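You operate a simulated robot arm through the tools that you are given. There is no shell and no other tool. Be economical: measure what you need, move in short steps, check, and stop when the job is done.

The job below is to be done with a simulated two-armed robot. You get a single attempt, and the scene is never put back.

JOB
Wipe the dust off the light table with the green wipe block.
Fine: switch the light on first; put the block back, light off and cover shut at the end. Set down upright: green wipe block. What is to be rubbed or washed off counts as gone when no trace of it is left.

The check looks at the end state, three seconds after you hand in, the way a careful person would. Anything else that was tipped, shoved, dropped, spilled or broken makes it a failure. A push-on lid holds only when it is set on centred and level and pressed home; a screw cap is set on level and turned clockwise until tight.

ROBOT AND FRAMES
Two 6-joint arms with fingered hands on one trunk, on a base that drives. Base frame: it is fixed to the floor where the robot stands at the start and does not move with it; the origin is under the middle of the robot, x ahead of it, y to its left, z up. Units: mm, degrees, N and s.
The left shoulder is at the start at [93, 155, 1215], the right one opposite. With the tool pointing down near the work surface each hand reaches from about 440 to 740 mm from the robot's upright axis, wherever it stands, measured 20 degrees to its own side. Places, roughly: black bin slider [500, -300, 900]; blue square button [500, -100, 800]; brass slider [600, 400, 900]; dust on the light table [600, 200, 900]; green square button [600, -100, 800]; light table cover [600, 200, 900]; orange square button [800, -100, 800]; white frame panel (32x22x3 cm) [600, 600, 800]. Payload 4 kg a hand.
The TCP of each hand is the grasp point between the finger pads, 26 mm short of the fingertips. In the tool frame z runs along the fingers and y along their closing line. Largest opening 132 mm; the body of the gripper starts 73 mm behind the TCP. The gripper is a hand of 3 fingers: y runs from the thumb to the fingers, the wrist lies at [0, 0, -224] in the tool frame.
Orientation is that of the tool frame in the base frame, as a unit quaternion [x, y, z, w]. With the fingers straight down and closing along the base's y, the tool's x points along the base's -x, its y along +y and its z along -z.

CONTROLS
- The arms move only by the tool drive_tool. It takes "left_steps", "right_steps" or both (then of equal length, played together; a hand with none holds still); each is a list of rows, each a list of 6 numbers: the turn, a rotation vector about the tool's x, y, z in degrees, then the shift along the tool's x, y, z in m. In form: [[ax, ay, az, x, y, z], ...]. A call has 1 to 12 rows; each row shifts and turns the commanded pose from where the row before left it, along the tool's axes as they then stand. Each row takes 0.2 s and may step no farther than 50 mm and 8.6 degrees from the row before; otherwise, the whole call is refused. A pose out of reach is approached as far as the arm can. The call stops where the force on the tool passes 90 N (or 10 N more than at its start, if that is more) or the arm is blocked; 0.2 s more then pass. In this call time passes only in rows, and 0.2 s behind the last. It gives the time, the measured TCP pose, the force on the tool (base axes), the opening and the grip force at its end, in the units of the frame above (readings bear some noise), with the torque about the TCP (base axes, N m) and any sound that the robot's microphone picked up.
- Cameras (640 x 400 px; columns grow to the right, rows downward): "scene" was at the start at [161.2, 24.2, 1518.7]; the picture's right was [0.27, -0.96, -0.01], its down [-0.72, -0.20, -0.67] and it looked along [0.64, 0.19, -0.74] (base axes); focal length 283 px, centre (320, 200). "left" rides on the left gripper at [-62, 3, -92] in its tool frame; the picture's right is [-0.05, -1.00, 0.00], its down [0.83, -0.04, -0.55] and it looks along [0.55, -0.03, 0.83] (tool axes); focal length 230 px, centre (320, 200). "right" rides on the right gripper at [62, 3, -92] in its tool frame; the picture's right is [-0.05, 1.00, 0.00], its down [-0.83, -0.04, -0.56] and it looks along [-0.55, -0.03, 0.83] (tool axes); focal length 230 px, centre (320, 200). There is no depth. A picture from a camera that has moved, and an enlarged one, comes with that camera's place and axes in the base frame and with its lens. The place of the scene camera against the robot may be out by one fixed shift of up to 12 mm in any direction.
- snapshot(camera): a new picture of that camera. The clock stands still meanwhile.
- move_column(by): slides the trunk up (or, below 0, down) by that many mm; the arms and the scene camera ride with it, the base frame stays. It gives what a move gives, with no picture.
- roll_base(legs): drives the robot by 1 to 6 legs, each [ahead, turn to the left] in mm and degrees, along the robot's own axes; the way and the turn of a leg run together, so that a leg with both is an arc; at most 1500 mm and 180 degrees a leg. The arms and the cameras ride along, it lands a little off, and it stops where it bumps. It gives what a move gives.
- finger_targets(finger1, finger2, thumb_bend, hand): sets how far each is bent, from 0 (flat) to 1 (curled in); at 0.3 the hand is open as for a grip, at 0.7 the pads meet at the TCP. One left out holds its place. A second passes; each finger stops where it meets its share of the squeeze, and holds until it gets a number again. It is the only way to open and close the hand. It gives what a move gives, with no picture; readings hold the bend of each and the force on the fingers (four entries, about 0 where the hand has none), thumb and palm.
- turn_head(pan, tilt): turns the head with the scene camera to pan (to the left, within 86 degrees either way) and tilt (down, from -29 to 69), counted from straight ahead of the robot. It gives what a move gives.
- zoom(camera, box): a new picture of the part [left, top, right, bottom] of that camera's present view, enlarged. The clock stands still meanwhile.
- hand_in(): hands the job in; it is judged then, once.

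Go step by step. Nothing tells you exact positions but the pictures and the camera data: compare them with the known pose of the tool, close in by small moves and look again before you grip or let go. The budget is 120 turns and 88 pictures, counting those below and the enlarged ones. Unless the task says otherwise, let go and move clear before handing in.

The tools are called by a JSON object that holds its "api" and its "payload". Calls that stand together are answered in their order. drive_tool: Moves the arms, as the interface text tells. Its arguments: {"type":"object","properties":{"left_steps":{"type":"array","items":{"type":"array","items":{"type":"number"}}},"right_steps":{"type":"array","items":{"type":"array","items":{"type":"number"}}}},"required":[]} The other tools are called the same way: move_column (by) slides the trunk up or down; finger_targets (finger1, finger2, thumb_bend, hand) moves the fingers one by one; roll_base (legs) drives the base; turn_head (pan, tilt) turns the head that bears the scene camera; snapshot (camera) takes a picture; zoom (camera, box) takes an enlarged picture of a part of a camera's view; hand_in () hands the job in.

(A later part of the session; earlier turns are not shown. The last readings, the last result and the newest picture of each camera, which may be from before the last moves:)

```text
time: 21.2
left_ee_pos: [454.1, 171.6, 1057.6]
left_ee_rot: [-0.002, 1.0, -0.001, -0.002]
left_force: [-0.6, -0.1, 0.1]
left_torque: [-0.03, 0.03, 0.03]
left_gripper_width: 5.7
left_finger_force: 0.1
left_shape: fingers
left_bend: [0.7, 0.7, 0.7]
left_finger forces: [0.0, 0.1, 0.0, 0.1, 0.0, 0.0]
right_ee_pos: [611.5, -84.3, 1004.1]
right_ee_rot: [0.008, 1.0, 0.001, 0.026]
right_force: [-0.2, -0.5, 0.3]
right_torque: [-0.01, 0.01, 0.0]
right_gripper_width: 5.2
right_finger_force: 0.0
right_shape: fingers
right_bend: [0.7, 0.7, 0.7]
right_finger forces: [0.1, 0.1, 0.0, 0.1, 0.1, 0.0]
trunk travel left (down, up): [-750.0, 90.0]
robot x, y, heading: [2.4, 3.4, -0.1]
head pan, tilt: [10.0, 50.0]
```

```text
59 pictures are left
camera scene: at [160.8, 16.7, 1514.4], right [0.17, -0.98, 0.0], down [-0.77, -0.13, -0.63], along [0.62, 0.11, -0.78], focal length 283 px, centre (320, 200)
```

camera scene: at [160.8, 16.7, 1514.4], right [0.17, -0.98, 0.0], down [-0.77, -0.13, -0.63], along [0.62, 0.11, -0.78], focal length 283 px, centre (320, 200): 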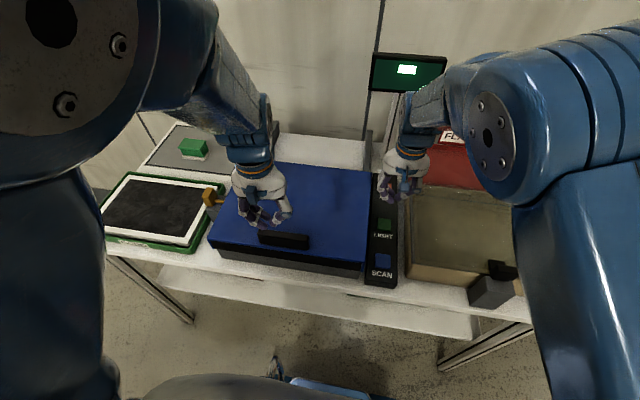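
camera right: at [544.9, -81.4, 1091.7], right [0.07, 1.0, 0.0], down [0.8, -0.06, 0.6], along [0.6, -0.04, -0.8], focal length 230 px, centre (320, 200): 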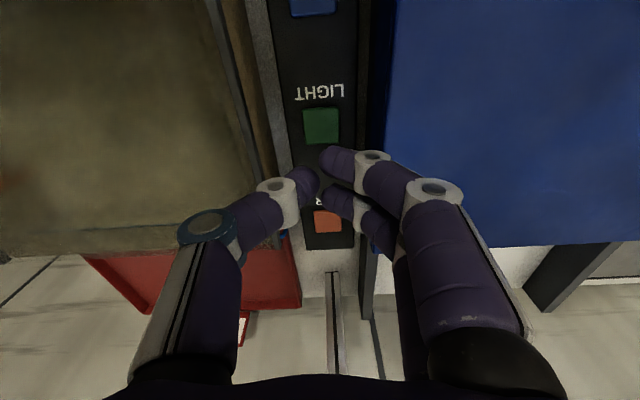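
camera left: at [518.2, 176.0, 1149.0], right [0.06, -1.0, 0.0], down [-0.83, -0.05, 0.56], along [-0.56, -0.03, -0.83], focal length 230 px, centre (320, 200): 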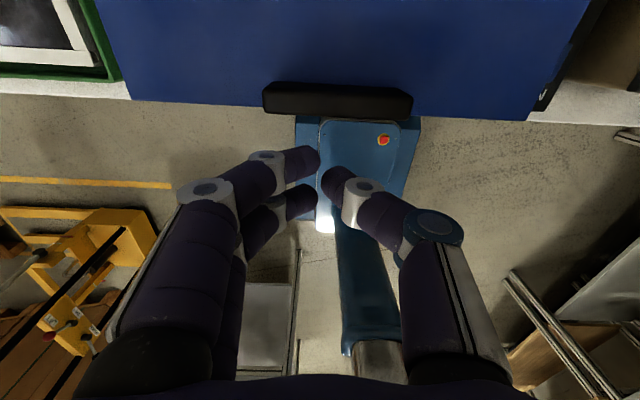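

The handle's top centre triangulates to about [484, 159, 940]. I'll pull back a little, descend in front of it and then nudge it.

{"api": "drive_tool", "payload": {"left_steps": [[0, 0, 0, 0.016, -0.008, 0], [0, 0, 0, 0, 0, 0.03], [0, 0, 0, 0, 0, 0.03], [0, 0, 0, 0, 0, 0.03], [0, 0, 0, 0, 0, 0.018]]}}

{"api": "snapshot", "payload": {"camera": "left"}}

{"api": "zoom", "payload": {"camera": "scene", "box": [190, 150, 390, 290]}}

```text
time: 22.4
left_ee_pos: [447.5, 163.1, 960.8]
left_ee_rot: [-0.012, 1.0, -0.015, 0.009]
left_force: [-0.2, -0.1, -0.5]
left_torque: [0.0, 0.01, 0.0]
left_gripper_width: 6.2
left_finger_force: 0.1
left_shape: fingers
left_bend: [0.7, 0.7, 0.7]
left_finger forces: [0.1, 0.0, 0.1, 0.0, 0.1, 0.0]
right_ee_pos: [610.6, -85.1, 1003.0]
right_ee_rot: [0.008, 1.0, 0.0, 0.025]
right_force: [-0.2, 0.3, -0.3]
right_torque: [0.0, -0.02, 0.02]
right_gripper_width: 5.0
right_finger_force: 0.1
right_shape: fingers
right_bend: [0.7, 0.7, 0.7]
right_finger forces: [0.0, 0.0, 0.1, 0.0, 0.0, 0.1]
trunk travel left (down, up): [-750.0, 90.0]
robot x, y, heading: [2.2, -2.2, -0.1]
head pan, tilt: [10.0, 50.0]
```

```text
58 pictures are left
camera left: at [508.3, 170.8, 1053.4], right [0.08, -1.0, 0.03], down [-0.84, -0.05, 0.54], along [-0.54, -0.07, -0.84], focal length 230 px, centre (320, 200)
```

left: 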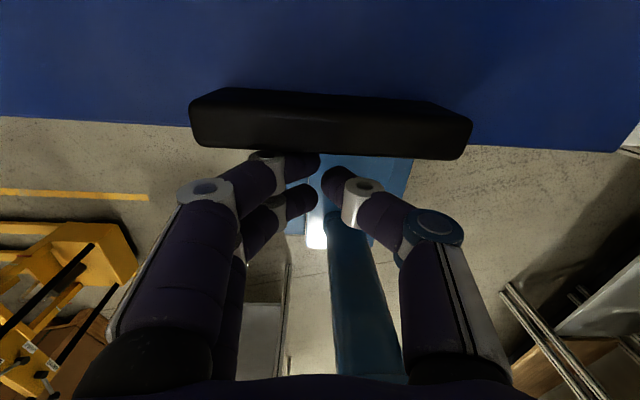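

```text
2.86 times, centred on (290, 220) of scene
camera zoom: at [161.6, 16.6, 1514.3], right [0.17, -0.98, 0.0], down [-0.77, -0.13, -0.63], along [0.62, 0.11, -0.78], focal length 808 px, centre (406, 143)
```

zoom: 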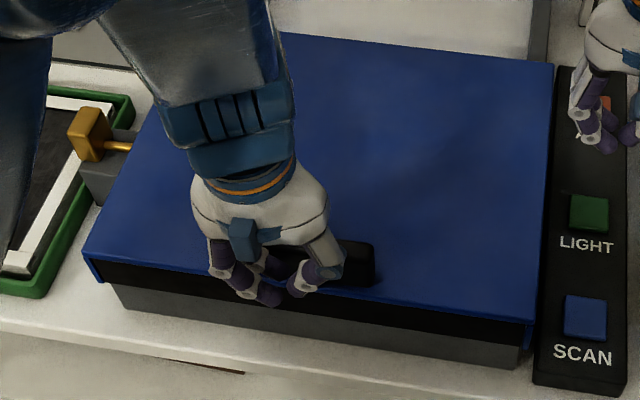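

The bar spans about x 464–490. I'll back off ~10 mm, drop so the tips are below the bar's top, then push forward gently.

{"api": "drive_tool", "payload": {"left_steps": [[-1.7, 1.0, 1.4, 0.012, 0.003, 0], [0, 0, 0, 0, 0, 0.012], [0, 0, 0, 0, 0, 0.01], [0, 0, 0, 0, 0, 0]]}}

{"api": "drive_tool", "payload": {"left_steps": [[0, 0, 0, -0.01, 0, 0], [0, 0, 0, -0.006, 0, 0], [0, 0, 0, 0, 0, 0]]}}

{"api": "snapshot", "payload": {"camera": "left"}}

```text
time: 23.4
left_ee_pos: [433.6, 167.2, 938.9]
left_ee_rot: [-0.009, 1.0, -0.011, -0.003]
left_force: [0.3, 0.6, -0.1]
left_torque: [0.0, 0.02, 0.0]
left_gripper_width: 6.3
left_finger_force: 0.1
left_shape: fingers
left_bend: [0.7, 0.7, 0.7]
left_finger forces: [0.0, 0.0, 0.0, 0.0, 0.0, 0.0]
right_ee_pos: [611.0, -86.6, 1002.3]
right_ee_rot: [0.009, 1.0, 0.0, 0.025]
right_force: [-0.9, -0.8, -0.2]
right_torque: [-0.02, -0.02, 0.02]
right_gripper_width: 5.3
right_finger_force: 0.0
right_shape: fingers
right_bend: [0.7, 0.7, 0.7]
right_finger forces: [0.0, 0.1, 0.1, 0.1, 0.0, 0.0]
trunk travel left (down, up): [-750.0, 90.0]
robot x, y, heading: [-0.3, -2.8, -0.3]
head pan, tilt: [10.0, 50.0]
```

```text
time: 24.2
left_ee_pos: [447.6, 168.4, 935.7]
left_ee_rot: [-0.001, 1.0, 0.002, -0.007]
left_force: [-1.3, -0.2, 0.6]
left_torque: [-0.03, -0.03, 0.04]
left_gripper_width: 5.3
left_finger_force: 0.4
left_shape: fingers
left_bend: [0.7, 0.7, 0.7]
left_finger forces: [1.0, 0.1, 0.1, 0.1, 0.1, 0.1]
right_ee_pos: [612.3, -85.6, 1003.3]
right_ee_rot: [0.008, 1.0, 0.0, 0.026]
right_force: [0.3, 0.5, -0.4]
right_torque: [0.03, 0.02, 0.03]
right_gripper_width: 5.2
right_finger_force: 0.1
right_shape: fingers
right_bend: [0.7, 0.7, 0.7]
right_finger forces: [0.1, 0.1, 0.1, 0.0, 0.1, 0.1]
trunk travel left (down, up): [-750.0, 90.0]
robot x, y, heading: [-0.3, 0.7, 0.1]
head pan, tilt: [10.0, 50.0]
```

```text
56 pictures are left
camera left: at [510.7, 170.4, 1026.1], right [0.05, -1.0, -0.01], down [-0.82, -0.05, 0.57], along [-0.57, -0.03, -0.82], focal length 230 px, centre (320, 200)
```

left: 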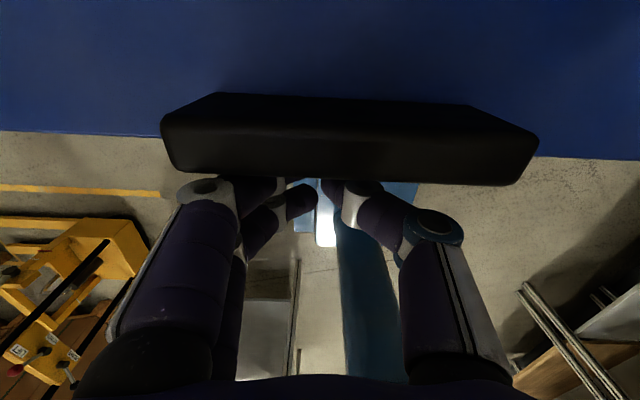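

Contact with the handle. Pushing on gently to see whether the cover moves or is bolted.

{"api": "drive_tool", "payload": {"left_steps": [[0, 0, 0, -0.005, 0, 0]]}}

{"api": "drive_tool", "payload": {"left_steps": [[0, 0, 0, -0.005, 0, 0]]}}

```text
time: 24.6
left_ee_pos: [451.5, 168.0, 936.4]
left_ee_rot: [0.001, 1.0, 0.006, -0.007]
left_force: [-1.6, -0.5, 2.0]
left_torque: [0.04, -0.03, 0.01]
left_gripper_width: 5.8
left_finger_force: 0.5
left_shape: fingers
left_bend: [0.7, 0.7, 0.7]
left_finger forces: [1.6, 0.0, 0.0, 0.0, 0.1, 0.0]
right_ee_pos: [610.7, -86.8, 1003.6]
right_ee_rot: [0.009, 1.0, 0.001, 0.026]
right_force: [0.2, 0.2, -0.6]
right_torque: [0.01, 0.01, 0.01]
right_gripper_width: 5.1
right_finger_force: 0.0
right_shape: fingers
right_bend: [0.7, 0.7, 0.7]
right_finger forces: [0.0, 0.0, 0.0, 0.0, 0.0, 0.0]
trunk travel left (down, up): [-750.0, 90.0]
robot x, y, heading: [1.1, 1.0, 0.2]
head pan, tilt: [10.0, 50.0]
```

```text
time: 25.0
left_ee_pos: [455.0, 166.4, 933.7]
left_ee_rot: [0.003, 1.0, 0.009, -0.008]
left_force: [-2.0, 0.7, 1.8]
left_torque: [0.01, 0.04, 0.0]
left_gripper_width: 5.3
left_finger_force: 0.7
left_shape: fingers
left_bend: [0.7, 0.7, 0.7]
left_finger forces: [1.6, 0.1, 0.1, 0.0, 0.0, 0.0]
right_ee_pos: [611.1, -85.5, 1004.1]
right_ee_rot: [0.008, 1.0, 0.001, 0.026]
right_force: [0.2, -0.3, 0.7]
right_torque: [0.01, 0.01, -0.04]
right_gripper_width: 5.3
right_finger_force: 0.0
right_shape: fingers
right_bend: [0.7, 0.7, 0.7]
right_finger forces: [0.1, 0.0, 0.1, 0.1, 0.0, 0.0]
trunk travel left (down, up): [-750.0, 90.0]
robot x, y, heading: [-2.2, -0.7, -0.0]
head pan, tilt: [10.0, 50.0]
```

{"api": "drive_tool", "payload": {"left_steps": [[0, 0, 0, -0.008, 0, 0], [0, 0, 0, -0.008, 0, 0], [0, 0, 0, 0, 0, 0]]}}

{"api": "zoom", "payload": {"camera": "scene", "box": [190, 150, 390, 290]}}

```text
time: 25.8
left_ee_pos: [468.5, 166.7, 930.6]
left_ee_rot: [0.009, 1.0, 0.016, -0.011]
left_force: [-0.1, 0.8, 0.1]
left_torque: [-0.01, 0.0, 0.05]
left_gripper_width: 5.8
left_finger_force: 0.6
left_shape: fingers
left_bend: [0.7, 0.7, 0.7]
left_finger forces: [0.6, 0.1, 0.0, 0.0, 0.1, 0.0]
right_ee_pos: [611.0, -86.4, 1002.7]
right_ee_rot: [0.009, 1.0, 0.001, 0.026]
right_force: [0.0, -0.9, 0.2]
right_torque: [-0.02, -0.01, 0.0]
right_gripper_width: 5.2
right_finger_force: 0.2
right_shape: fingers
right_bend: [0.7, 0.7, 0.7]
right_finger forces: [0.0, 0.1, 0.0, 0.0, 0.0, 0.0]
trunk travel left (down, up): [-750.0, 90.0]
robot x, y, heading: [-0.5, -2.6, 0.1]
head pan, tilt: [10.0, 50.0]
```

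```text
2.86 times, centred on (290, 220) of scene
camera zoom: at [160.1, 15.6, 1514.5], right [0.17, -0.98, 0.0], down [-0.77, -0.13, -0.63], along [0.62, 0.11, -0.78], focal length 808 px, centre (406, 143)
```

zoom: 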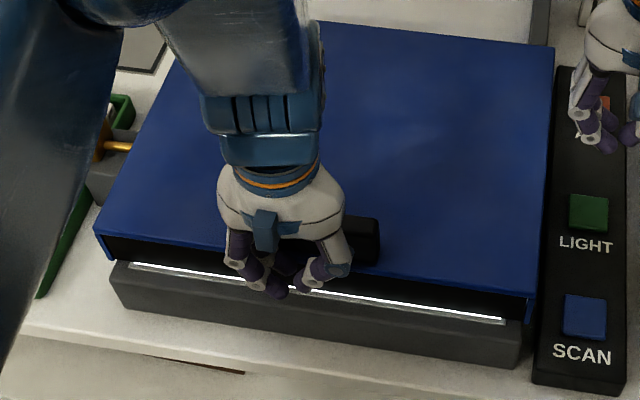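

The cover slides back freely and the lit table shows beneath it. Continuing to push it open slowly.

{"api": "drive_tool", "payload": {"left_steps": [[0.9, -0.6, -0.5, -0.012, 0, 0], [0.9, -0.6, -0.5, -0.012, 0, 0], [0, 0, 0, -0.012, 0, 0], [0, 0, 0, -0.012, 0, 0], [0, 0, 0, -0.012, 0, 0], [0, 0, 0, -0.012, 0, 0], [0, 0, 0, -0.012, 0, 0], [0, 0, 0, -0.012, 0, 0], [0, 0, 0, -0.012, 0, 0], [0, 0, 0, -0.012, 0, 0]]}}

{"api": "snapshot", "payload": {"camera": "scene"}}

```text
time: 28.0
left_ee_pos: [590.2, 163.6, 929.4]
left_ee_rot: [0.001, 1.0, 0.0, 0.0]
left_force: [0.3, 0.3, 0.3]
left_torque: [-0.01, -0.01, 0.0]
left_gripper_width: 6.4
left_finger_force: 0.0
left_shape: fingers
left_bend: [0.7, 0.7, 0.7]
left_finger forces: [0.0, 0.0, 0.0, 0.0, 0.0, 0.0]
right_ee_pos: [611.8, -86.5, 1003.1]
right_ee_rot: [0.008, 1.0, 0.0, 0.026]
right_force: [0.2, 1.4, 0.1]
right_torque: [0.0, 0.01, -0.04]
right_gripper_width: 5.3
right_finger_force: 0.1
right_shape: fingers
right_bend: [0.7, 0.7, 0.7]
right_finger forces: [0.1, 0.0, 0.1, 0.1, 0.0, 0.0]
trunk travel left (down, up): [-750.0, 90.0]
robot x, y, heading: [-3.4, 2.0, 0.1]
head pan, tilt: [10.0, 50.0]
```

```text
54 pictures are left
camera scene: at [160.9, 15.8, 1514.4], right [0.17, -0.98, 0.0], down [-0.77, -0.13, -0.63], along [0.62, 0.11, -0.78], focal length 283 px, centre (320, 200)
```

scene: 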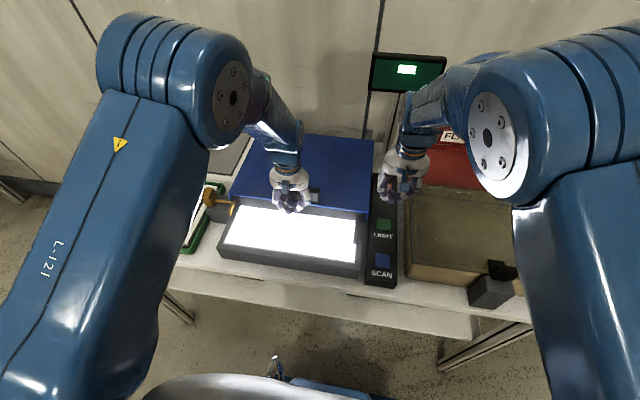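

Going well; I'll push on until open, watching the force.

{"api": "drive_tool", "payload": {"left_steps": [[0, 0, 0, -0.012, 0, 0], [0, 0, 0, -0.012, 0, 0], [0, 0, 0, -0.012, 0, 0], [0, 0, 0, -0.012, 0, 0], [0, 0, 0, -0.012, 0, 0], [0, 0, 0, -0.012, 0, 0], [0, 0, 0, -0.012, 0, 0], [0, 0, 0, -0.012, 0, 0], [0, 0, 0, -0.01, 0, 0]]}}

{"api": "snapshot", "payload": {"camera": "scene"}}

```text
time: 29.3
left_ee_pos: [635.7, 162.2, 941.9]
left_ee_rot: [0.0, 1.0, -0.001, 0.011]
left_force: [0.3, 0.5, 0.0]
left_torque: [0.01, -0.06, -0.01]
left_gripper_width: 5.9
left_finger_force: 0.1
left_shape: fingers
left_bend: [0.7, 0.7, 0.7]
left_finger forces: [0.0, 0.0, 0.1, 0.0, 0.0, 0.0]
right_ee_pos: [586.2, -93.5, 993.7]
right_ee_rot: [0.023, 1.0, 0.011, 0.012]
right_force: [-0.1, 0.3, 0.2]
right_torque: [0.01, 0.01, 0.01]
right_gripper_width: 5.5
right_finger_force: 0.1
right_shape: fingers
right_bend: [0.7, 0.7, 0.7]
right_finger forces: [0.0, 0.1, 0.1, 0.1, 0.0, 0.1]
trunk travel left (down, up): [-750.0, 90.0]
robot x, y, heading: [1.9, -0.2, 0.1]
head pan, tilt: [10.0, 50.0]
stopped in row 6 (left hand): the arm was blocked; the commanded pose is now the measured one
```

```text
53 pictures are left
camera scene: at [158.8, 14.7, 1514.8], right [0.17, -0.98, 0.0], down [-0.77, -0.13, -0.63], along [0.62, 0.11, -0.78], focal length 283 px, centre (320, 200)
```

scene: 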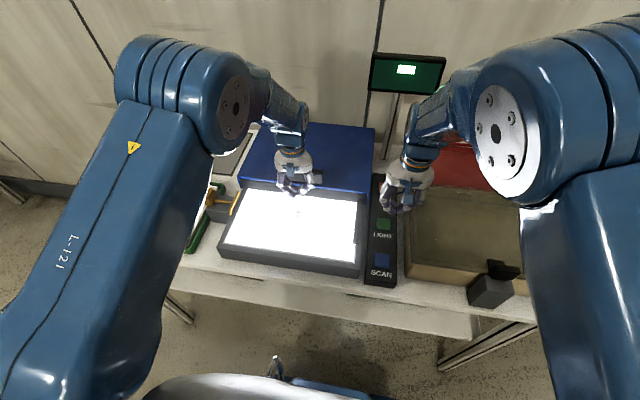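

A sporadic jolt again; no force though. Lowering slightly and continuing to push.

{"api": "drive_tool", "payload": {"left_steps": [[0, 1.2, 0, 0, 0, 0.008], [0, 0, 0, -0.012, 0, 0], [0, 0, 0, -0.012, 0, 0], [0, 0, 0, -0.012, 0, 0], [0, 0, 0, -0.012, 0, 0], [0, 0, 0, -0.012, 0, 0], [0, 0, 0, -0.012, 0, 0], [0, 0, 0, -0.01, 0, 0]]}}

{"api": "snapshot", "payload": {"camera": "scene"}}

```text
time: 29.9
left_ee_pos: [632.2, 163.1, 947.0]
left_ee_rot: [-0.001, 1.0, 0.0, 0.01]
left_force: [0.4, 0.4, -1.2]
left_torque: [-0.03, -0.02, 0.02]
left_gripper_width: 5.5
left_finger_force: 0.0
left_shape: fingers
left_bend: [0.7, 0.7, 0.7]
left_finger forces: [0.1, 0.1, 0.1, 0.0, 0.1, 0.1]
right_ee_pos: [561.4, -102.3, 986.6]
right_ee_rot: [0.038, 0.999, 0.025, -0.003]
right_force: [0.2, -0.1, -0.9]
right_torque: [0.04, -0.05, -0.02]
right_gripper_width: 5.7
right_finger_force: 0.0
right_shape: fingers
right_bend: [0.7, 0.7, 0.7]
right_finger forces: [0.1, 0.0, 0.0, 0.1, 0.0, 0.0]
trunk travel left (down, up): [-750.0, 90.0]
robot x, y, heading: [-2.2, 1.8, -0.0]
head pan, tilt: [10.0, 50.0]
stopped in row 3 (left hand): the arm was blocked; the commanded pose is now the measured one
```

```text
52 pictures are left
camera scene: at [157.8, 14.0, 1514.9], right [0.17, -0.98, 0.0], down [-0.77, -0.13, -0.63], along [0.62, 0.11, -0.78], focal length 283 px, centre (320, 200)
```

scene: 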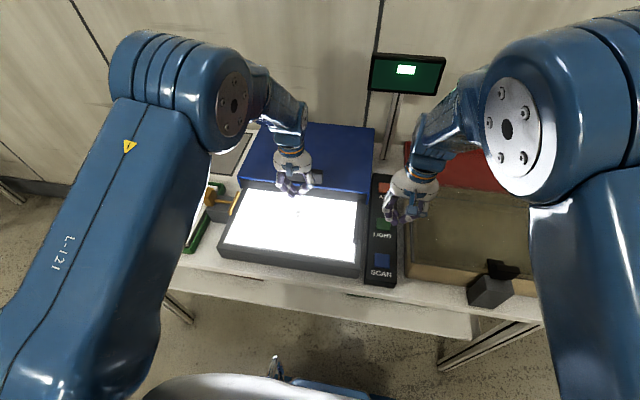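

I'll zoom in to see whether the cover is already at its end stop and the whole glass is exposed.

{"api": "zoom", "payload": {"camera": "scene", "box": [210, 110, 400, 290]}}

```text
2.22 times, centred on (305, 200) of scene
camera zoom: at [157.8, 14.0, 1514.9], right [0.17, -0.98, 0.0], down [-0.77, -0.13, -0.63], along [0.62, 0.11, -0.78], focal length 628 px, centre (353, 200)
```

zoom: 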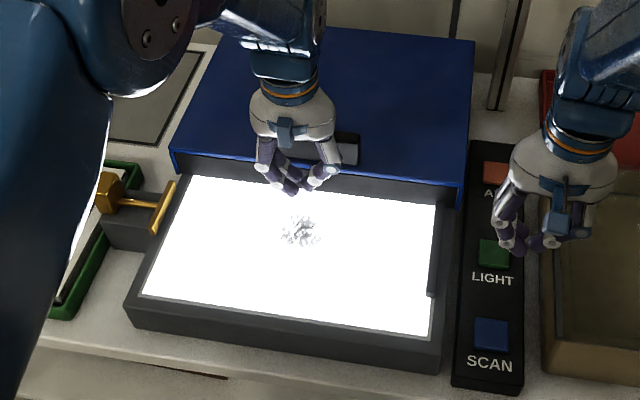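

The whole glass is exposed, lit, with one dust patch near [608, 161]. I'll lift both hands clear and retract before driving left toward the block.

{"api": "drive_tool", "payload": {"left_steps": [[0, 0, 0, 0.01, 0, -0.03], [0, 0, 0, 0, 0, -0.04], [0, 0, 0, 0, 0, -0.04], [0, 0, 0, 0.03, 0.02, -0.03], [0, 0, 0, 0.04, 0.02, 0], [0, 0, 0, 0.04, 0.02, 0], [0, 0, 0, 0.03, 0.02, 0]], "right_steps": [[0, 0, 0, 0, -0.01, -0.03], [0, 0, 0, 0, -0.01, -0.03], [0, 0, 0, 0, -0.01, -0.02], [0, 0, 0, 0, 0, 0], [0, 0, 0, 0, 0, 0], [0, 0, 0, 0, 0, 0], [0, 0, 0, 0, 0, 0]]}}

{"api": "zoom", "payload": {"camera": "scene", "box": [210, 160, 380, 280]}}

```text
time: 31.6
left_ee_pos: [480.2, 242.1, 1082.2]
left_ee_rot: [0.0, 1.0, -0.002, 0.008]
left_force: [0.1, 0.1, -0.8]
left_torque: [-0.06, 0.0, -0.01]
left_gripper_width: 5.7
left_finger_force: 0.1
left_shape: fingers
left_bend: [0.7, 0.7, 0.7]
left_finger forces: [0.1, 0.0, 0.0, 0.0, 0.2, 0.0]
right_ee_pos: [567.6, -125.9, 1089.1]
right_ee_rot: [0.023, 0.999, 0.01, 0.026]
right_force: [0.9, -0.6, 0.1]
right_torque: [-0.03, 0.0, -0.01]
right_gripper_width: 5.6
right_finger_force: 0.0
right_shape: fingers
right_bend: [0.7, 0.7, 0.7]
right_finger forces: [0.0, 0.0, 0.1, 0.1, 0.0, 0.0]
trunk travel left (down, up): [-750.0, 90.0]
robot x, y, heading: [1.1, -2.0, 0.0]
head pan, tilt: [10.0, 50.0]
```

```text
3.33 times, centred on (295, 220) of scene
camera zoom: at [158.6, 18.1, 1514.7], right [0.17, -0.98, 0.0], down [-0.77, -0.13, -0.63], along [0.62, 0.11, -0.78], focal length 943 px, centre (403, 133)
```

zoom: 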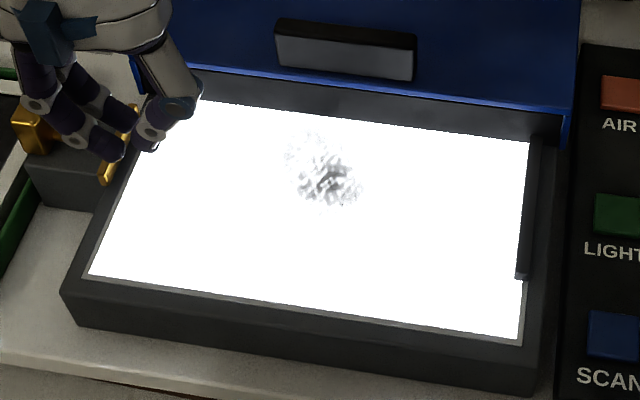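

Dust spans roughly x 585–655, y 125–212 on the glass. Now driving: turn left, 300 mm across, turn back.

{"api": "roll_base", "payload": {"legs": [[0, 90], [300, 0], [0, -90]]}}

{"api": "turn_head", "payload": {"pan": 10, "tilt": 50}}

{"api": "snapshot", "payload": {"camera": "scene"}}

```text
time: 37.1
left_ee_pos: [-256.7, 559.7, 1103.6]
left_ee_rot: [0.715, -0.698, -0.021, -0.021]
left_force: [-0.2, 0.3, 0.5]
left_torque: [-0.02, 0.01, 0.01]
left_gripper_width: 5.8
left_finger_force: 0.0
left_shape: fingers
left_bend: [0.7, 0.7, 0.7]
left_finger forces: [0.0, 0.0, 0.1, 0.0, 0.0, 0.1]
right_ee_pos: [109.8, 659.5, 1115.1]
right_ee_rot: [-0.698, 0.714, 0.042, 0.027]
right_force: [0.3, -0.2, -0.2]
right_torque: [-0.01, -0.01, 0.02]
right_gripper_width: 5.6
right_finger_force: 0.0
right_shape: fingers
right_bend: [0.7, 0.7, 0.7]
right_finger forces: [0.0, 0.0, 0.0, 0.1, 0.0, 0.0]
trunk travel left (down, up): [-750.0, 90.0]
robot x, y, heading: [5.0, 130.1, 94.2]
head pan, tilt: [10.0, 50.0]
stopped in leg 2: the robot was blocked; the commanded pose is now the measured one
```

```text
time: 37.7
left_ee_pos: [-256.0, 564.7, 1101.2]
left_ee_rot: [0.715, -0.698, -0.021, -0.019]
left_force: [-1.2, 0.0, 0.4]
left_torque: [0.06, 0.02, -0.02]
left_gripper_width: 5.8
left_finger_force: 0.1
left_shape: fingers
left_bend: [0.7, 0.7, 0.7]
left_finger forces: [0.0, 0.0, 0.0, 0.1, 0.1, 0.0]
right_ee_pos: [111.0, 663.9, 1110.6]
right_ee_rot: [-0.698, 0.715, 0.042, 0.026]
right_force: [0.0, -1.4, 0.3]
right_torque: [0.08, 0.01, -0.02]
right_gripper_width: 5.8
right_finger_force: 0.1
right_shape: fingers
right_bend: [0.7, 0.7, 0.7]
right_finger forces: [0.1, 0.1, 0.1, 0.0, 0.0, 0.0]
trunk travel left (down, up): [-750.0, 90.0]
robot x, y, heading: [4.4, 136.1, 94.3]
head pan, tilt: [10.0, 50.0]
```

```text
49 pictures are left
camera scene: at [-15.2, 281.3, 1515.5], right [0.97, 0.24, 0.0], down [0.19, -0.75, -0.63], along [-0.16, 0.61, -0.77], focal length 283 px, centre (320, 200)
```

scene: 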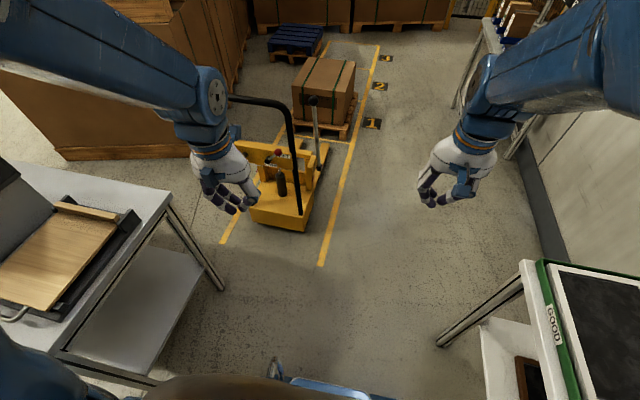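

The drive stopped short with nothing near; I'll continue the remaining way and turn back.

{"api": "roll_base", "payload": {"legs": [[165, 0], [0, -94]]}}

{"api": "snapshot", "payload": {"camera": "scene"}}

```text
time: 41.4
left_ee_pos: [81.5, 758.4, 1089.1]
left_ee_rot: [-0.398, 0.918, 0.002, 0.006]
left_force: [-0.5, -0.7, 1.5]
left_torque: [0.0, 0.01, 0.06]
left_gripper_width: 5.7
left_finger_force: 0.1
left_shape: fingers
left_bend: [0.7, 0.7, 0.7]
left_finger forces: [0.0, 0.0, 0.1, 0.0, 0.0, 0.0]
right_ee_pos: [420.6, 575.3, 1125.8]
right_ee_rot: [-0.371, 0.926, 0.037, 0.054]
right_force: [-0.3, -0.8, 0.0]
right_torque: [0.02, 0.04, 0.01]
right_gripper_width: 5.5
right_finger_force: 0.0
right_shape: fingers
right_bend: [0.7, 0.7, 0.7]
right_finger forces: [0.0, 0.0, 0.0, 0.1, 0.0, 0.0]
trunk travel left (down, up): [-750.0, 90.0]
robot x, y, heading: [-17.0, 305.0, 50.8]
head pan, tilt: [10.0, 50.0]
stopped in leg 2: the robot was blocked; the commanded pose is now the measured one
```

```text
48 pictures are left
camera scene: at [77.6, 436.7, 1514.5], right [0.87, -0.49, 0.0], down [-0.38, -0.68, -0.63], along [0.3, 0.55, -0.78], focal length 283 px, centre (320, 200)
```

scene: 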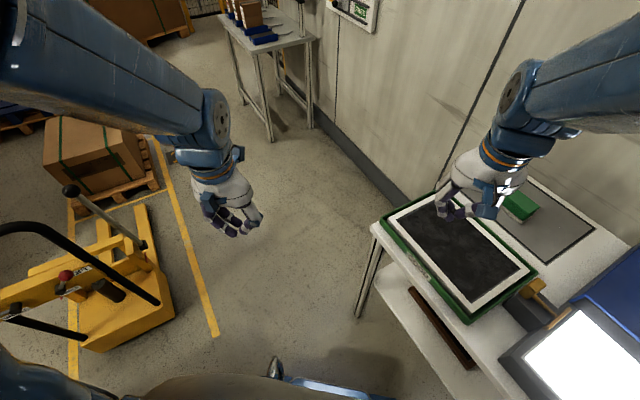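

Blocked again mid-turn; continuing.

{"api": "roll_base", "payload": {"legs": [[0, -51]]}}

{"api": "snapshot", "payload": {"camera": "scene"}}

```text
time: 44.3
left_ee_pos: [414.0, 507.7, 1095.3]
left_ee_rot: [0.046, 0.999, -0.001, 0.019]
left_force: [-0.2, -0.1, 0.1]
left_torque: [0.01, 0.02, 0.01]
left_gripper_width: 5.6
left_finger_force: 0.1
left_shape: fingers
left_bend: [0.7, 0.7, 0.7]
left_finger forces: [0.0, 0.0, 0.0, 0.1, 0.1, 0.1]
right_ee_pos: [464.9, 128.1, 1126.0]
right_ee_rot: [0.072, 0.995, 0.009, 0.063]
right_force: [-0.5, 0.0, -0.2]
right_torque: [-0.03, 0.0, 0.0]
right_gripper_width: 5.8
right_finger_force: 0.0
right_shape: fingers
right_bend: [0.7, 0.7, 0.7]
right_finger forces: [0.0, 0.0, 0.0, 0.0, 0.0, 0.0]
trunk travel left (down, up): [-750.0, 90.0]
robot x, y, heading: [-15.6, 313.7, -1.4]
head pan, tilt: [10.0, 50.0]
```

```text
47 pictures are left
camera scene: at [144.8, 324.9, 1514.5], right [0.15, -0.99, 0.0], down [-0.77, -0.11, -0.63], along [0.62, 0.1, -0.78], focal length 283 px, centre (320, 200)
```

scene: 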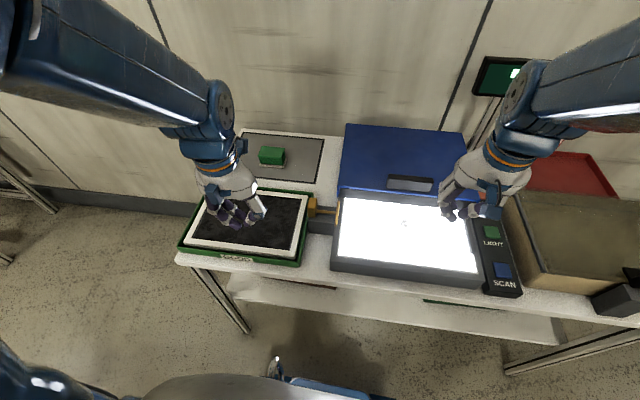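

Now at [-15, 314]. The green block is around [830, 588]. Driving ahead 75 mm.

{"api": "roll_base", "payload": {"legs": [[75, 1]]}}

{"api": "finger_targets", "payload": {"hand": "left", "finger1": 0.3, "finger2": 0.3, "thumb_bend": 0.3}}

{"api": "zoom", "payload": {"camera": "scene", "box": [200, 110, 400, 235]}}

```text
time: 45.3
left_ee_pos: [441.5, 515.1, 1085.8]
left_ee_rot: [0.039, 0.999, -0.001, -0.002]
left_force: [-0.1, 0.0, 0.2]
left_torque: [-0.01, -0.07, -0.04]
left_gripper_width: 5.8
left_finger_force: 0.1
left_shape: fingers
left_bend: [0.7, 0.7, 0.7]
left_finger forces: [0.0, 0.0, 0.1, 0.0, 0.0, 0.0]
right_ee_pos: [506.2, 133.6, 1131.3]
right_ee_rot: [0.064, 0.996, 0.009, 0.068]
right_force: [-0.6, -0.7, 0.7]
right_torque: [0.01, 0.0, 0.02]
right_gripper_width: 5.7
right_finger_force: 0.1
right_shape: fingers
right_bend: [0.7, 0.7, 0.7]
right_finger forces: [0.1, 0.0, 0.0, 0.1, 0.1, 0.1]
trunk travel left (down, up): [-750.0, 90.0]
robot x, y, heading: [57.4, 313.9, -0.8]
head pan, tilt: [10.0, 50.0]
```

```text
time: 46.3
left_ee_pos: [425.6, 515.4, 1066.7]
left_ee_rot: [0.037, 0.999, -0.001, -0.037]
left_force: [0.5, -0.3, 0.6]
left_torque: [0.0, -0.01, 0.01]
left_gripper_width: 134.0
left_finger_force: 0.2
left_shape: fingers
left_bend: [0.3, 0.3, 0.3]
left_finger forces: [0.0, 0.0, 0.0, 0.0, 0.1, 0.0]
right_ee_pos: [492.9, 132.1, 1105.0]
right_ee_rot: [0.067, 0.997, 0.008, 0.033]
right_force: [0.1, 0.5, -0.1]
right_torque: [0.03, 0.0, -0.01]
right_gripper_width: 5.6
right_finger_force: 0.1
right_shape: fingers
right_bend: [0.7, 0.7, 0.7]
right_finger forces: [0.0, 0.0, 0.0, 0.0, 0.0, 0.0]
trunk travel left (down, up): [-750.0, 90.0]
robot x, y, heading: [56.9, 310.9, -0.3]
head pan, tilt: [10.0, 50.0]
```

```text
3.20 times, centred on (300, 172) of scene
camera zoom: at [215.9, 326.0, 1514.7], right [0.16, -0.99, 0.0], down [-0.77, -0.13, -0.63], along [0.62, 0.11, -0.78], focal length 905 px, centre (384, 288)
```

zoom: 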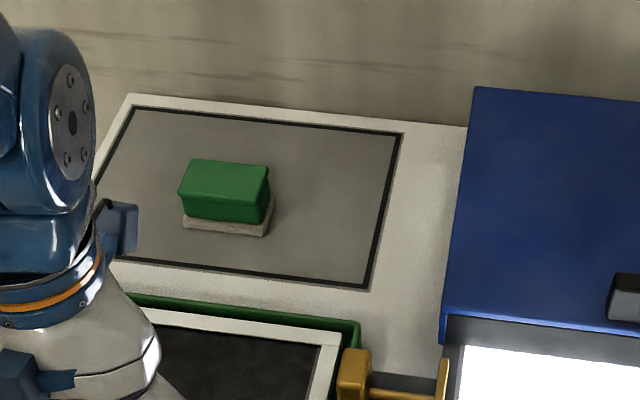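

The block (long side along y) sits about [850, 603], top near z 860; it's beyond vertical reach, so I'll approach with the hand leaning 30° forward, closing along y.

{"api": "drive_tool", "payload": {"left_steps": [[0, -4.2, -4.2, -0.02, 0, -0.01], [0, 0, 0, -0.04, 0.012, -0.01], [0, 0, 0, -0.04, 0.012, 0], [0, 0, 0, -0.04, 0.012, 0], [0, 0, 0, -0.04, 0.012, 0], [0, 0, 0, -0.04, 0.012, 0], [0, -7.5, 0, 0, 0.01, 0], [0, -7.5, 0, 0, 0, 0], [0, -7.5, 0, 0, 0, 0], [0, -7.5, 0, 0, 0, 0], [0, 0, 0, 0, 0, 0]]}}

{"api": "snapshot", "payload": {"camera": "left"}}

```text
time: 48.7
left_ee_pos: [671.4, 580.7, 1113.0]
left_ee_rot: [0.002, 0.956, -0.004, 0.294]
left_force: [0.2, 0.6, -1.0]
left_torque: [-0.05, 0.03, -0.02]
left_gripper_width: 134.2
left_finger_force: 0.0
left_shape: fingers
left_bend: [0.3, 0.3, 0.3]
left_finger forces: [0.0, 0.0, 0.1, 0.1, 0.0, 0.0]
left hand out of reach, approached as far as the arm can: row 1
right_ee_pos: [494.9, 132.3, 1104.8]
right_ee_rot: [0.065, 0.997, 0.008, 0.031]
right_force: [0.2, 0.2, 0.2]
right_torque: [0.0, -0.01, 0.0]
right_gripper_width: 5.9
right_finger_force: 0.2
right_shape: fingers
right_bend: [0.7, 0.7, 0.7]
right_finger forces: [0.1, 0.0, 0.0, 0.0, 0.1, 0.0]
trunk travel left (down, up): [-750.0, 90.0]
robot x, y, heading: [58.5, 313.1, -0.9]
head pan, tilt: [10.0, 50.0]
```

```text
45 pictures are left
camera left: at [670.8, 584.6, 1222.1], right [0.04, -1.0, 0.04], down [-1.0, -0.04, -0.01], along [0.01, -0.04, -1.0], focal length 230 px, centre (320, 200)
```

left: 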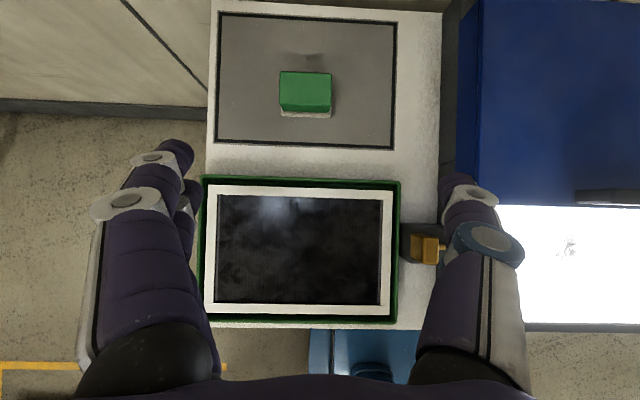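

Both cameras agree: block top centre at [851, 601, 860], about 82 mm wide along y. Approaching along the tool axis to a 100 mm stand-off.

{"api": "drive_tool", "payload": {"left_steps": [[0, 0, 0, 0.004, 0.004, 0.04], [0, 0, 0, 0, 0.004, 0.045], [0, 0, 0, 0, 0.004, 0.045], [0, 0, 0, 0, 0.004, 0.045], [0, 0, 0, 0, 0.004, 0.045], [0, 0, 0, 0, 0, 0]]}}

{"api": "snapshot", "payload": {"camera": "left"}}

```text
time: 49.5
left_ee_pos: [726.2, 591.6, 1030.7]
left_ee_rot: [0.003, 0.954, -0.009, 0.3]
left_force: [0.1, 0.6, 0.0]
left_torque: [0.03, -0.02, -0.03]
left_gripper_width: 134.2
left_finger_force: 0.1
left_shape: fingers
left_bend: [0.3, 0.3, 0.3]
left_finger forces: [0.1, 0.0, 0.0, 0.0, 0.0, 0.0]
right_ee_pos: [465.1, 131.3, 1084.9]
right_ee_rot: [0.066, 0.998, 0.007, 0.0]
right_force: [-0.7, -0.1, -0.7]
right_torque: [0.02, 0.0, 0.0]
right_gripper_width: 5.8
right_finger_force: 0.1
right_shape: fingers
right_bend: [0.7, 0.7, 0.7]
right_finger forces: [0.1, 0.1, 0.0, 0.1, 0.0, 0.0]
trunk travel left (down, up): [-750.0, 90.0]
robot x, y, heading: [55.0, 310.0, -0.5]
head pan, tilt: [10.0, 50.0]
stopped in row 3 (left hand): the arm was blocked; the commanded pose is now the measured one
```

```text
44 pictures are left
camera left: at [724.6, 597.4, 1140.3], right [0.03, -1.0, 0.05], down [-1.0, -0.03, -0.02], along [0.02, -0.05, -1.0], focal length 230 px, centre (320, 200)
```

left: 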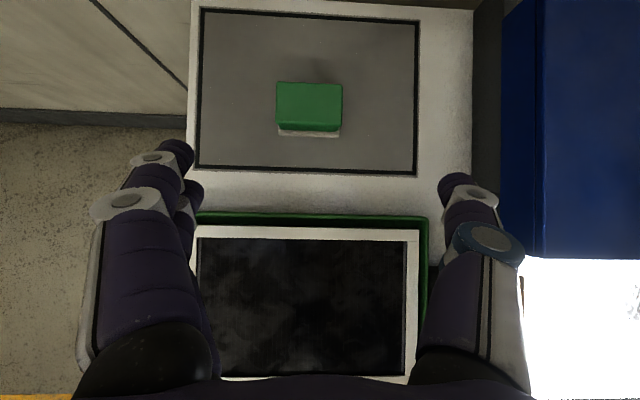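

Another sporadic stop. Continuing to the stand-off.

{"api": "drive_tool", "payload": {"left_steps": [[0, 0, 0, 0.002, 0.002, 0.03], [0, 0, 0, 0.002, 0.002, 0.03], [0, 0, 0, 0, 0.002, 0.03], [0, 0, 0, 0, 0.002, 0.03], [0, 0, 0, 0, 0, 0]]}}

{"api": "snapshot", "payload": {"camera": "left"}}

```text
time: 50.7
left_ee_pos: [785.9, 601.4, 928.2]
left_ee_rot: [0.002, 0.954, -0.004, 0.3]
left_force: [0.5, -0.2, -0.1]
left_torque: [0.0, 0.01, -0.01]
left_gripper_width: 134.0
left_finger_force: 0.0
left_shape: fingers
left_bend: [0.3, 0.3, 0.3]
left_finger forces: [0.1, 0.1, 0.0, 0.0, 0.1, 0.0]
right_ee_pos: [467.1, 130.3, 1086.3]
right_ee_rot: [0.067, 0.998, 0.006, 0.001]
right_force: [0.0, 0.4, 0.1]
right_torque: [0.01, -0.02, -0.02]
right_gripper_width: 5.7
right_finger_force: 0.1
right_shape: fingers
right_bend: [0.7, 0.7, 0.7]
right_finger forces: [0.0, 0.0, 0.0, 0.0, 0.0, 0.0]
trunk travel left (down, up): [-750.0, 90.0]
robot x, y, heading: [57.2, 312.8, -0.6]
head pan, tilt: [10.0, 50.0]
```

```text
43 pictures are left
camera left: at [783.3, 605.8, 1038.1], right [0.04, -1.0, 0.04], down [-1.0, -0.04, -0.02], along [0.02, -0.03, -1.0], focal length 230 px, centre (320, 200)
```

left: 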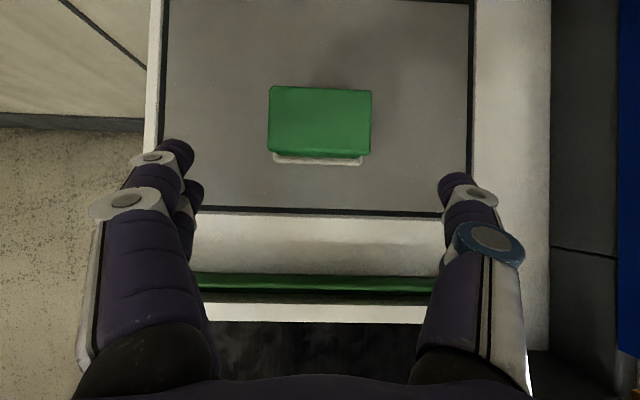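

Aligned in y; block centre at [849, 603]. Advancing along the tool axis to straddle it.

{"api": "drive_tool", "payload": {"left_steps": [[0, 0, 0, -0.002, 0.001, 0.025], [0, 0, 0, -0.002, 0.001, 0.025], [0, 0, 0, -0.002, 0, 0.025], [0, 0, 0, 0, 0, 0.02], [0, 0, 0, 0, 0, 0]]}}

{"api": "snapshot", "payload": {"camera": "left"}}

```text
time: 51.6
left_ee_pos: [830.1, 602.2, 874.7]
left_ee_rot: [0.001, 0.952, 0.0, 0.308]
left_force: [-0.6, 0.0, -0.4]
left_torque: [0.0, -0.08, 0.01]
left_gripper_width: 134.2
left_finger_force: 0.1
left_shape: fingers
left_bend: [0.3, 0.3, 0.3]
left_finger forces: [0.0, 0.0, 0.0, 0.1, 0.2, 0.0]
right_ee_pos: [436.6, 129.6, 1068.9]
right_ee_rot: [0.069, 0.997, 0.003, -0.031]
right_force: [-0.3, -0.6, 0.5]
right_torque: [-0.01, -0.01, 0.02]
right_gripper_width: 5.8
right_finger_force: 0.1
right_shape: fingers
right_bend: [0.7, 0.7, 0.7]
right_finger forces: [0.0, 0.0, 0.1, 0.0, 0.0, 0.1]
trunk travel left (down, up): [-750.0, 90.0]
robot x, y, heading: [56.2, 313.1, -0.8]
head pan, tilt: [10.0, 50.0]
stopped in row 4 (left hand): the arm was blocked; the commanded pose is now the measured one
```

```text
42 pictures are left
camera left: at [825.8, 605.8, 983.6], right [0.04, -1.0, 0.03], down [-1.0, -0.04, -0.04], along [0.04, -0.03, -1.0], focal length 230 px, centre (320, 200)
```

left: 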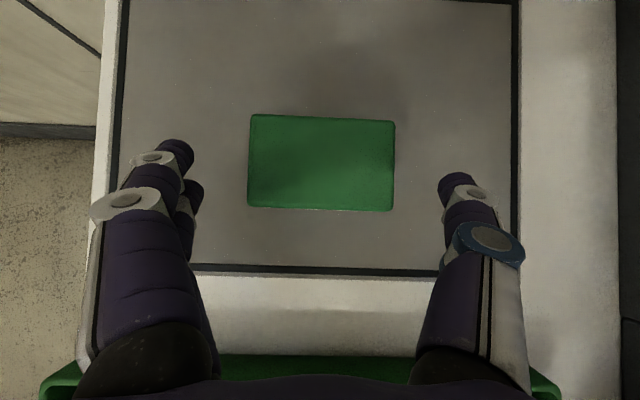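

{"api": "drive_tool", "payload": {"left_steps": [[0, 0, 0, 0, 0.001, 0.012], [0, 0, 0, 0, 0, 0.012], [0, 0, 0, 0, 0, 0.01], [0, 0, 0, 0, 0, 0]]}}

{"api": "snapshot", "payload": {"camera": "left"}}

```text
time: 52.1
left_ee_pos: [826.4, 602.2, 878.8]
left_ee_rot: [-0.001, 0.949, 0.002, 0.314]
left_force: [0.3, -0.5, -0.3]
left_torque: [0.05, -0.04, 0.0]
left_gripper_width: 134.1
left_finger_force: 0.1
left_shape: fingers
left_bend: [0.3, 0.3, 0.3]
left_finger forces: [0.0, 0.0, 0.1, 0.0, 0.0, 0.0]
right_ee_pos: [407.1, 128.0, 1055.6]
right_ee_rot: [0.069, 0.996, 0.005, -0.06]
right_force: [-0.2, 0.0, 0.8]
right_torque: [-0.01, -0.03, -0.01]
right_gripper_width: 5.9
right_finger_force: 0.0
right_shape: fingers
right_bend: [0.7, 0.7, 0.7]
right_finger forces: [0.0, 0.0, 0.1, 0.1, 0.0, 0.0]
trunk travel left (down, up): [-750.0, 90.0]
robot x, y, heading: [62.0, 312.4, -0.5]
head pan, tilt: [10.0, 50.0]
stopped in row 2 (left hand): the arm was blocked; the commanded pose is now the measured one
```

```text
41 pictures are left
camera left: at [822.4, 605.1, 988.0], right [0.05, -1.0, 0.03], down [-1.0, -0.05, -0.05], along [0.05, -0.02, -1.0], focal length 230 px, centre (320, 200)
```

left: 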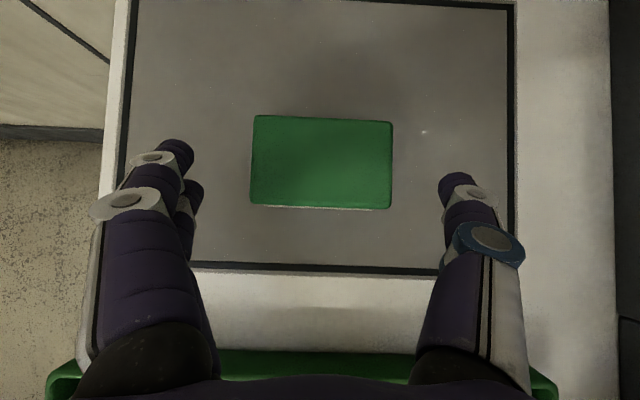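

Again a stop without force. I'll retry in smaller rows while bringing the right arm forward again, since each jolt pulls it back.

{"api": "drive_tool", "payload": {"left_steps": [[0, 0, 0, 0, 0, 0.008], [0, 0, 0, 0, 0, 0.008], [0, 0, 0, 0, 0, 0.008], [0, 0, 0, 0, 0, 0.008], [0, 0, 0, 0, 0, 0.004]], "right_steps": [[0, -2, -2, -0.02, -0.005, -0.01], [0, -2, -2, -0.02, -0.005, -0.005], [0, -2, -2, -0.02, -0.005, 0], [0, 0, 0, -0.02, -0.005, 0], [0, 0, 0, -0.01, -0.005, 0]]}}

```text
time: 53.0
left_ee_pos: [833.1, 600.1, 873.2]
left_ee_rot: [-0.002, 0.947, 0.006, 0.321]
left_force: [-0.3, 0.1, 0.0]
left_torque: [-0.02, -0.02, 0.01]
left_gripper_width: 134.3
left_finger_force: 0.1
left_shape: fingers
left_bend: [0.3, 0.3, 0.3]
left_finger forces: [0.0, 0.0, 0.0, 0.0, 0.1, 0.0]
right_ee_pos: [464.8, 103.2, 1081.2]
right_ee_rot: [0.017, 1.0, 0.002, 0.018]
right_force: [-0.3, -0.3, 0.5]
right_torque: [0.03, 0.0, 0.01]
right_gripper_width: 5.6
right_finger_force: 0.0
right_shape: fingers
right_bend: [0.7, 0.7, 0.7]
right_finger forces: [0.1, 0.0, 0.0, 0.0, 0.1, 0.0]
right hand out of reach, approached as far as the arm can: row 1
trunk travel left (down, up): [-750.0, 90.0]
robot x, y, heading: [54.5, 311.7, -0.4]
head pan, tilt: [10.0, 50.0]
stopped in row 4 (left hand): the arm was blocked; the commanded pose is now the measured one
```

It stalls at the same spot repeatedly; I'll look at the whole arm for a real obstacle.

{"api": "turn_head", "payload": {"pan": 35, "tilt": 35}}

{"api": "snapshot", "payload": {"camera": "scene"}}

```text
time: 53.9
left_ee_pos: [833.6, 601.9, 871.0]
left_ee_rot: [-0.004, 0.947, 0.007, 0.32]
left_force: [-0.2, 0.8, 0.1]
left_torque: [0.02, 0.01, 0.03]
left_gripper_width: 134.3
left_finger_force: 0.1
left_shape: fingers
left_bend: [0.3, 0.3, 0.3]
left_finger forces: [0.0, 0.0, 0.1, 0.1, 0.1, 0.0]
right_ee_pos: [467.8, 104.2, 1082.0]
right_ee_rot: [0.016, 1.0, 0.002, 0.021]
right_force: [-0.8, 0.3, -0.9]
right_torque: [0.0, 0.01, -0.03]
right_gripper_width: 5.3
right_finger_force: 0.1
right_shape: fingers
right_bend: [0.7, 0.7, 0.7]
right_finger forces: [0.1, 0.0, 0.0, 0.1, 0.0, 0.0]
trunk travel left (down, up): [-750.0, 90.0]
robot x, y, heading: [59.0, 313.0, -0.6]
head pan, tilt: [35.0, 35.0]
```

```text
40 pictures are left
camera scene: at [215.2, 363.2, 1536.2], right [0.56, -0.83, -0.01], down [-0.49, -0.32, -0.81], along [0.66, 0.46, -0.59], focal length 283 px, centre (320, 200)
```

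scene: 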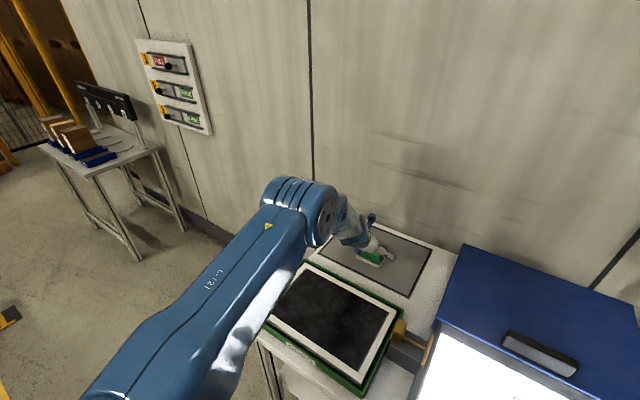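

The arm is nearly straight, so this is the edge of its reach. I'll back off 40 mm along the tool, drive 40 mm ahead (base clears the table front), then approach again.

{"api": "drive_tool", "payload": {"left_steps": [[0, 1.5, 0, 0, 0, -0.02], [0, 1.5, 0, 0, 0, -0.02], [0, 0, 0, 0.01, 0, -0.02], [0, 0, 0, 0.01, 0, 0]]}}

{"api": "roll_base", "payload": {"legs": [[40, 0]]}}

{"api": "snapshot", "payload": {"camera": "left"}}

```text
time: 54.9
left_ee_pos: [779.0, 603.8, 910.6]
left_ee_rot: [-0.003, 0.955, 0.005, 0.296]
left_force: [0.0, 0.2, 0.2]
left_torque: [-0.01, -0.02, 0.01]
left_gripper_width: 134.1
left_finger_force: 0.1
left_shape: fingers
left_bend: [0.3, 0.3, 0.3]
left_finger forces: [0.0, 0.0, 0.1, 0.0, 0.0, 0.0]
right_ee_pos: [466.9, 103.6, 1081.5]
right_ee_rot: [0.016, 1.0, 0.002, 0.021]
right_force: [-0.2, 0.4, 0.1]
right_torque: [-0.01, 0.03, -0.01]
right_gripper_width: 5.5
right_finger_force: 0.1
right_shape: fingers
right_bend: [0.7, 0.7, 0.7]
right_finger forces: [0.0, 0.1, 0.0, 0.0, 0.0, 0.0]
trunk travel left (down, up): [-750.0, 90.0]
robot x, y, heading: [59.3, 312.6, -0.7]
head pan, tilt: [35.0, 35.0]
```

```text
time: 55.8
left_ee_pos: [812.6, 602.8, 915.4]
left_ee_rot: [-0.003, 0.954, 0.006, 0.299]
left_force: [0.2, -0.9, 0.0]
left_torque: [0.0, -0.01, 0.01]
left_gripper_width: 134.5
left_finger_force: 0.0
left_shape: fingers
left_bend: [0.3, 0.3, 0.3]
left_finger forces: [0.0, 0.0, 0.1, 0.0, 0.0, 0.0]
right_ee_pos: [501.3, 104.3, 1085.8]
right_ee_rot: [0.016, 1.0, 0.002, 0.024]
right_force: [0.4, 0.1, -0.1]
right_torque: [0.02, -0.05, 0.0]
right_gripper_width: 5.5
right_finger_force: 0.0
right_shape: fingers
right_bend: [0.7, 0.7, 0.7]
right_finger forces: [0.1, 0.0, 0.0, 0.0, 0.0, 0.0]
trunk travel left (down, up): [-750.0, 90.0]
robot x, y, heading: [94.6, 314.0, -0.4]
head pan, tilt: [35.0, 35.0]
```

```text
39 pictures are left
camera left: at [812.1, 605.3, 1024.7], right [0.05, -1.0, 0.02], down [-1.0, -0.05, -0.02], along [0.02, -0.02, -1.0], focal length 230 px, centre (320, 200)
```

left: 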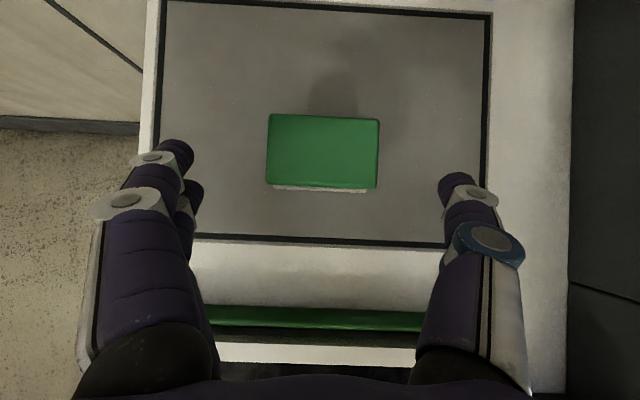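

Block still in place at [851, 601]. Approaching again.

{"api": "drive_tool", "payload": {"left_steps": [[0, 0, 0, 0.003, -0.001, 0.018], [0, 0, 0, 0.003, 0, 0.018], [0, 0, 0, 0.003, 0, 0.018], [0, 0, 0, 0, 0, 0.012], [0, 0, 0, 0, 0, 0.01], [0, 0, 0, 0, 0, 0]]}}

{"api": "snapshot", "payload": {"camera": "left"}}

```text
time: 57.2
left_ee_pos: [849.4, 601.2, 858.0]
left_ee_rot: [-0.004, 0.954, 0.009, 0.301]
left_force: [0.1, -0.8, 0.1]
left_torque: [0.0, -0.01, 0.0]
left_gripper_width: 134.4
left_finger_force: 0.0
left_shape: fingers
left_bend: [0.3, 0.3, 0.3]
left_finger forces: [0.0, 0.0, 0.1, 0.0, 0.1, 0.1]
right_ee_pos: [477.9, 102.5, 1067.0]
right_ee_rot: [0.016, 1.0, 0.001, -0.009]
right_force: [-0.9, 0.4, -0.4]
right_torque: [0.0, -0.02, 0.01]
right_gripper_width: 5.8
right_finger_force: 0.1
right_shape: fingers
right_bend: [0.7, 0.7, 0.7]
right_finger forces: [0.1, 0.1, 0.0, 0.0, 0.1, 0.0]
trunk travel left (down, up): [-750.0, 90.0]
robot x, y, heading: [96.6, 309.5, -0.5]
head pan, tilt: [35.0, 35.0]
```

```text
38 pictures are left
camera left: at [847.6, 602.9, 966.5], right [0.06, -1.0, 0.01], down [-1.0, -0.06, -0.02], along [0.02, -0.01, -1.0], focal length 230 px, centre (320, 200)
```

left: 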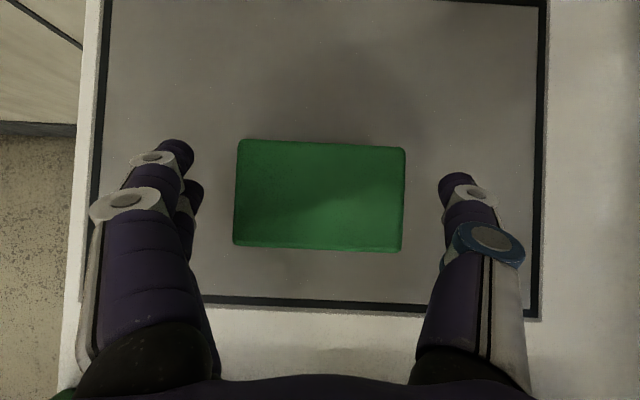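

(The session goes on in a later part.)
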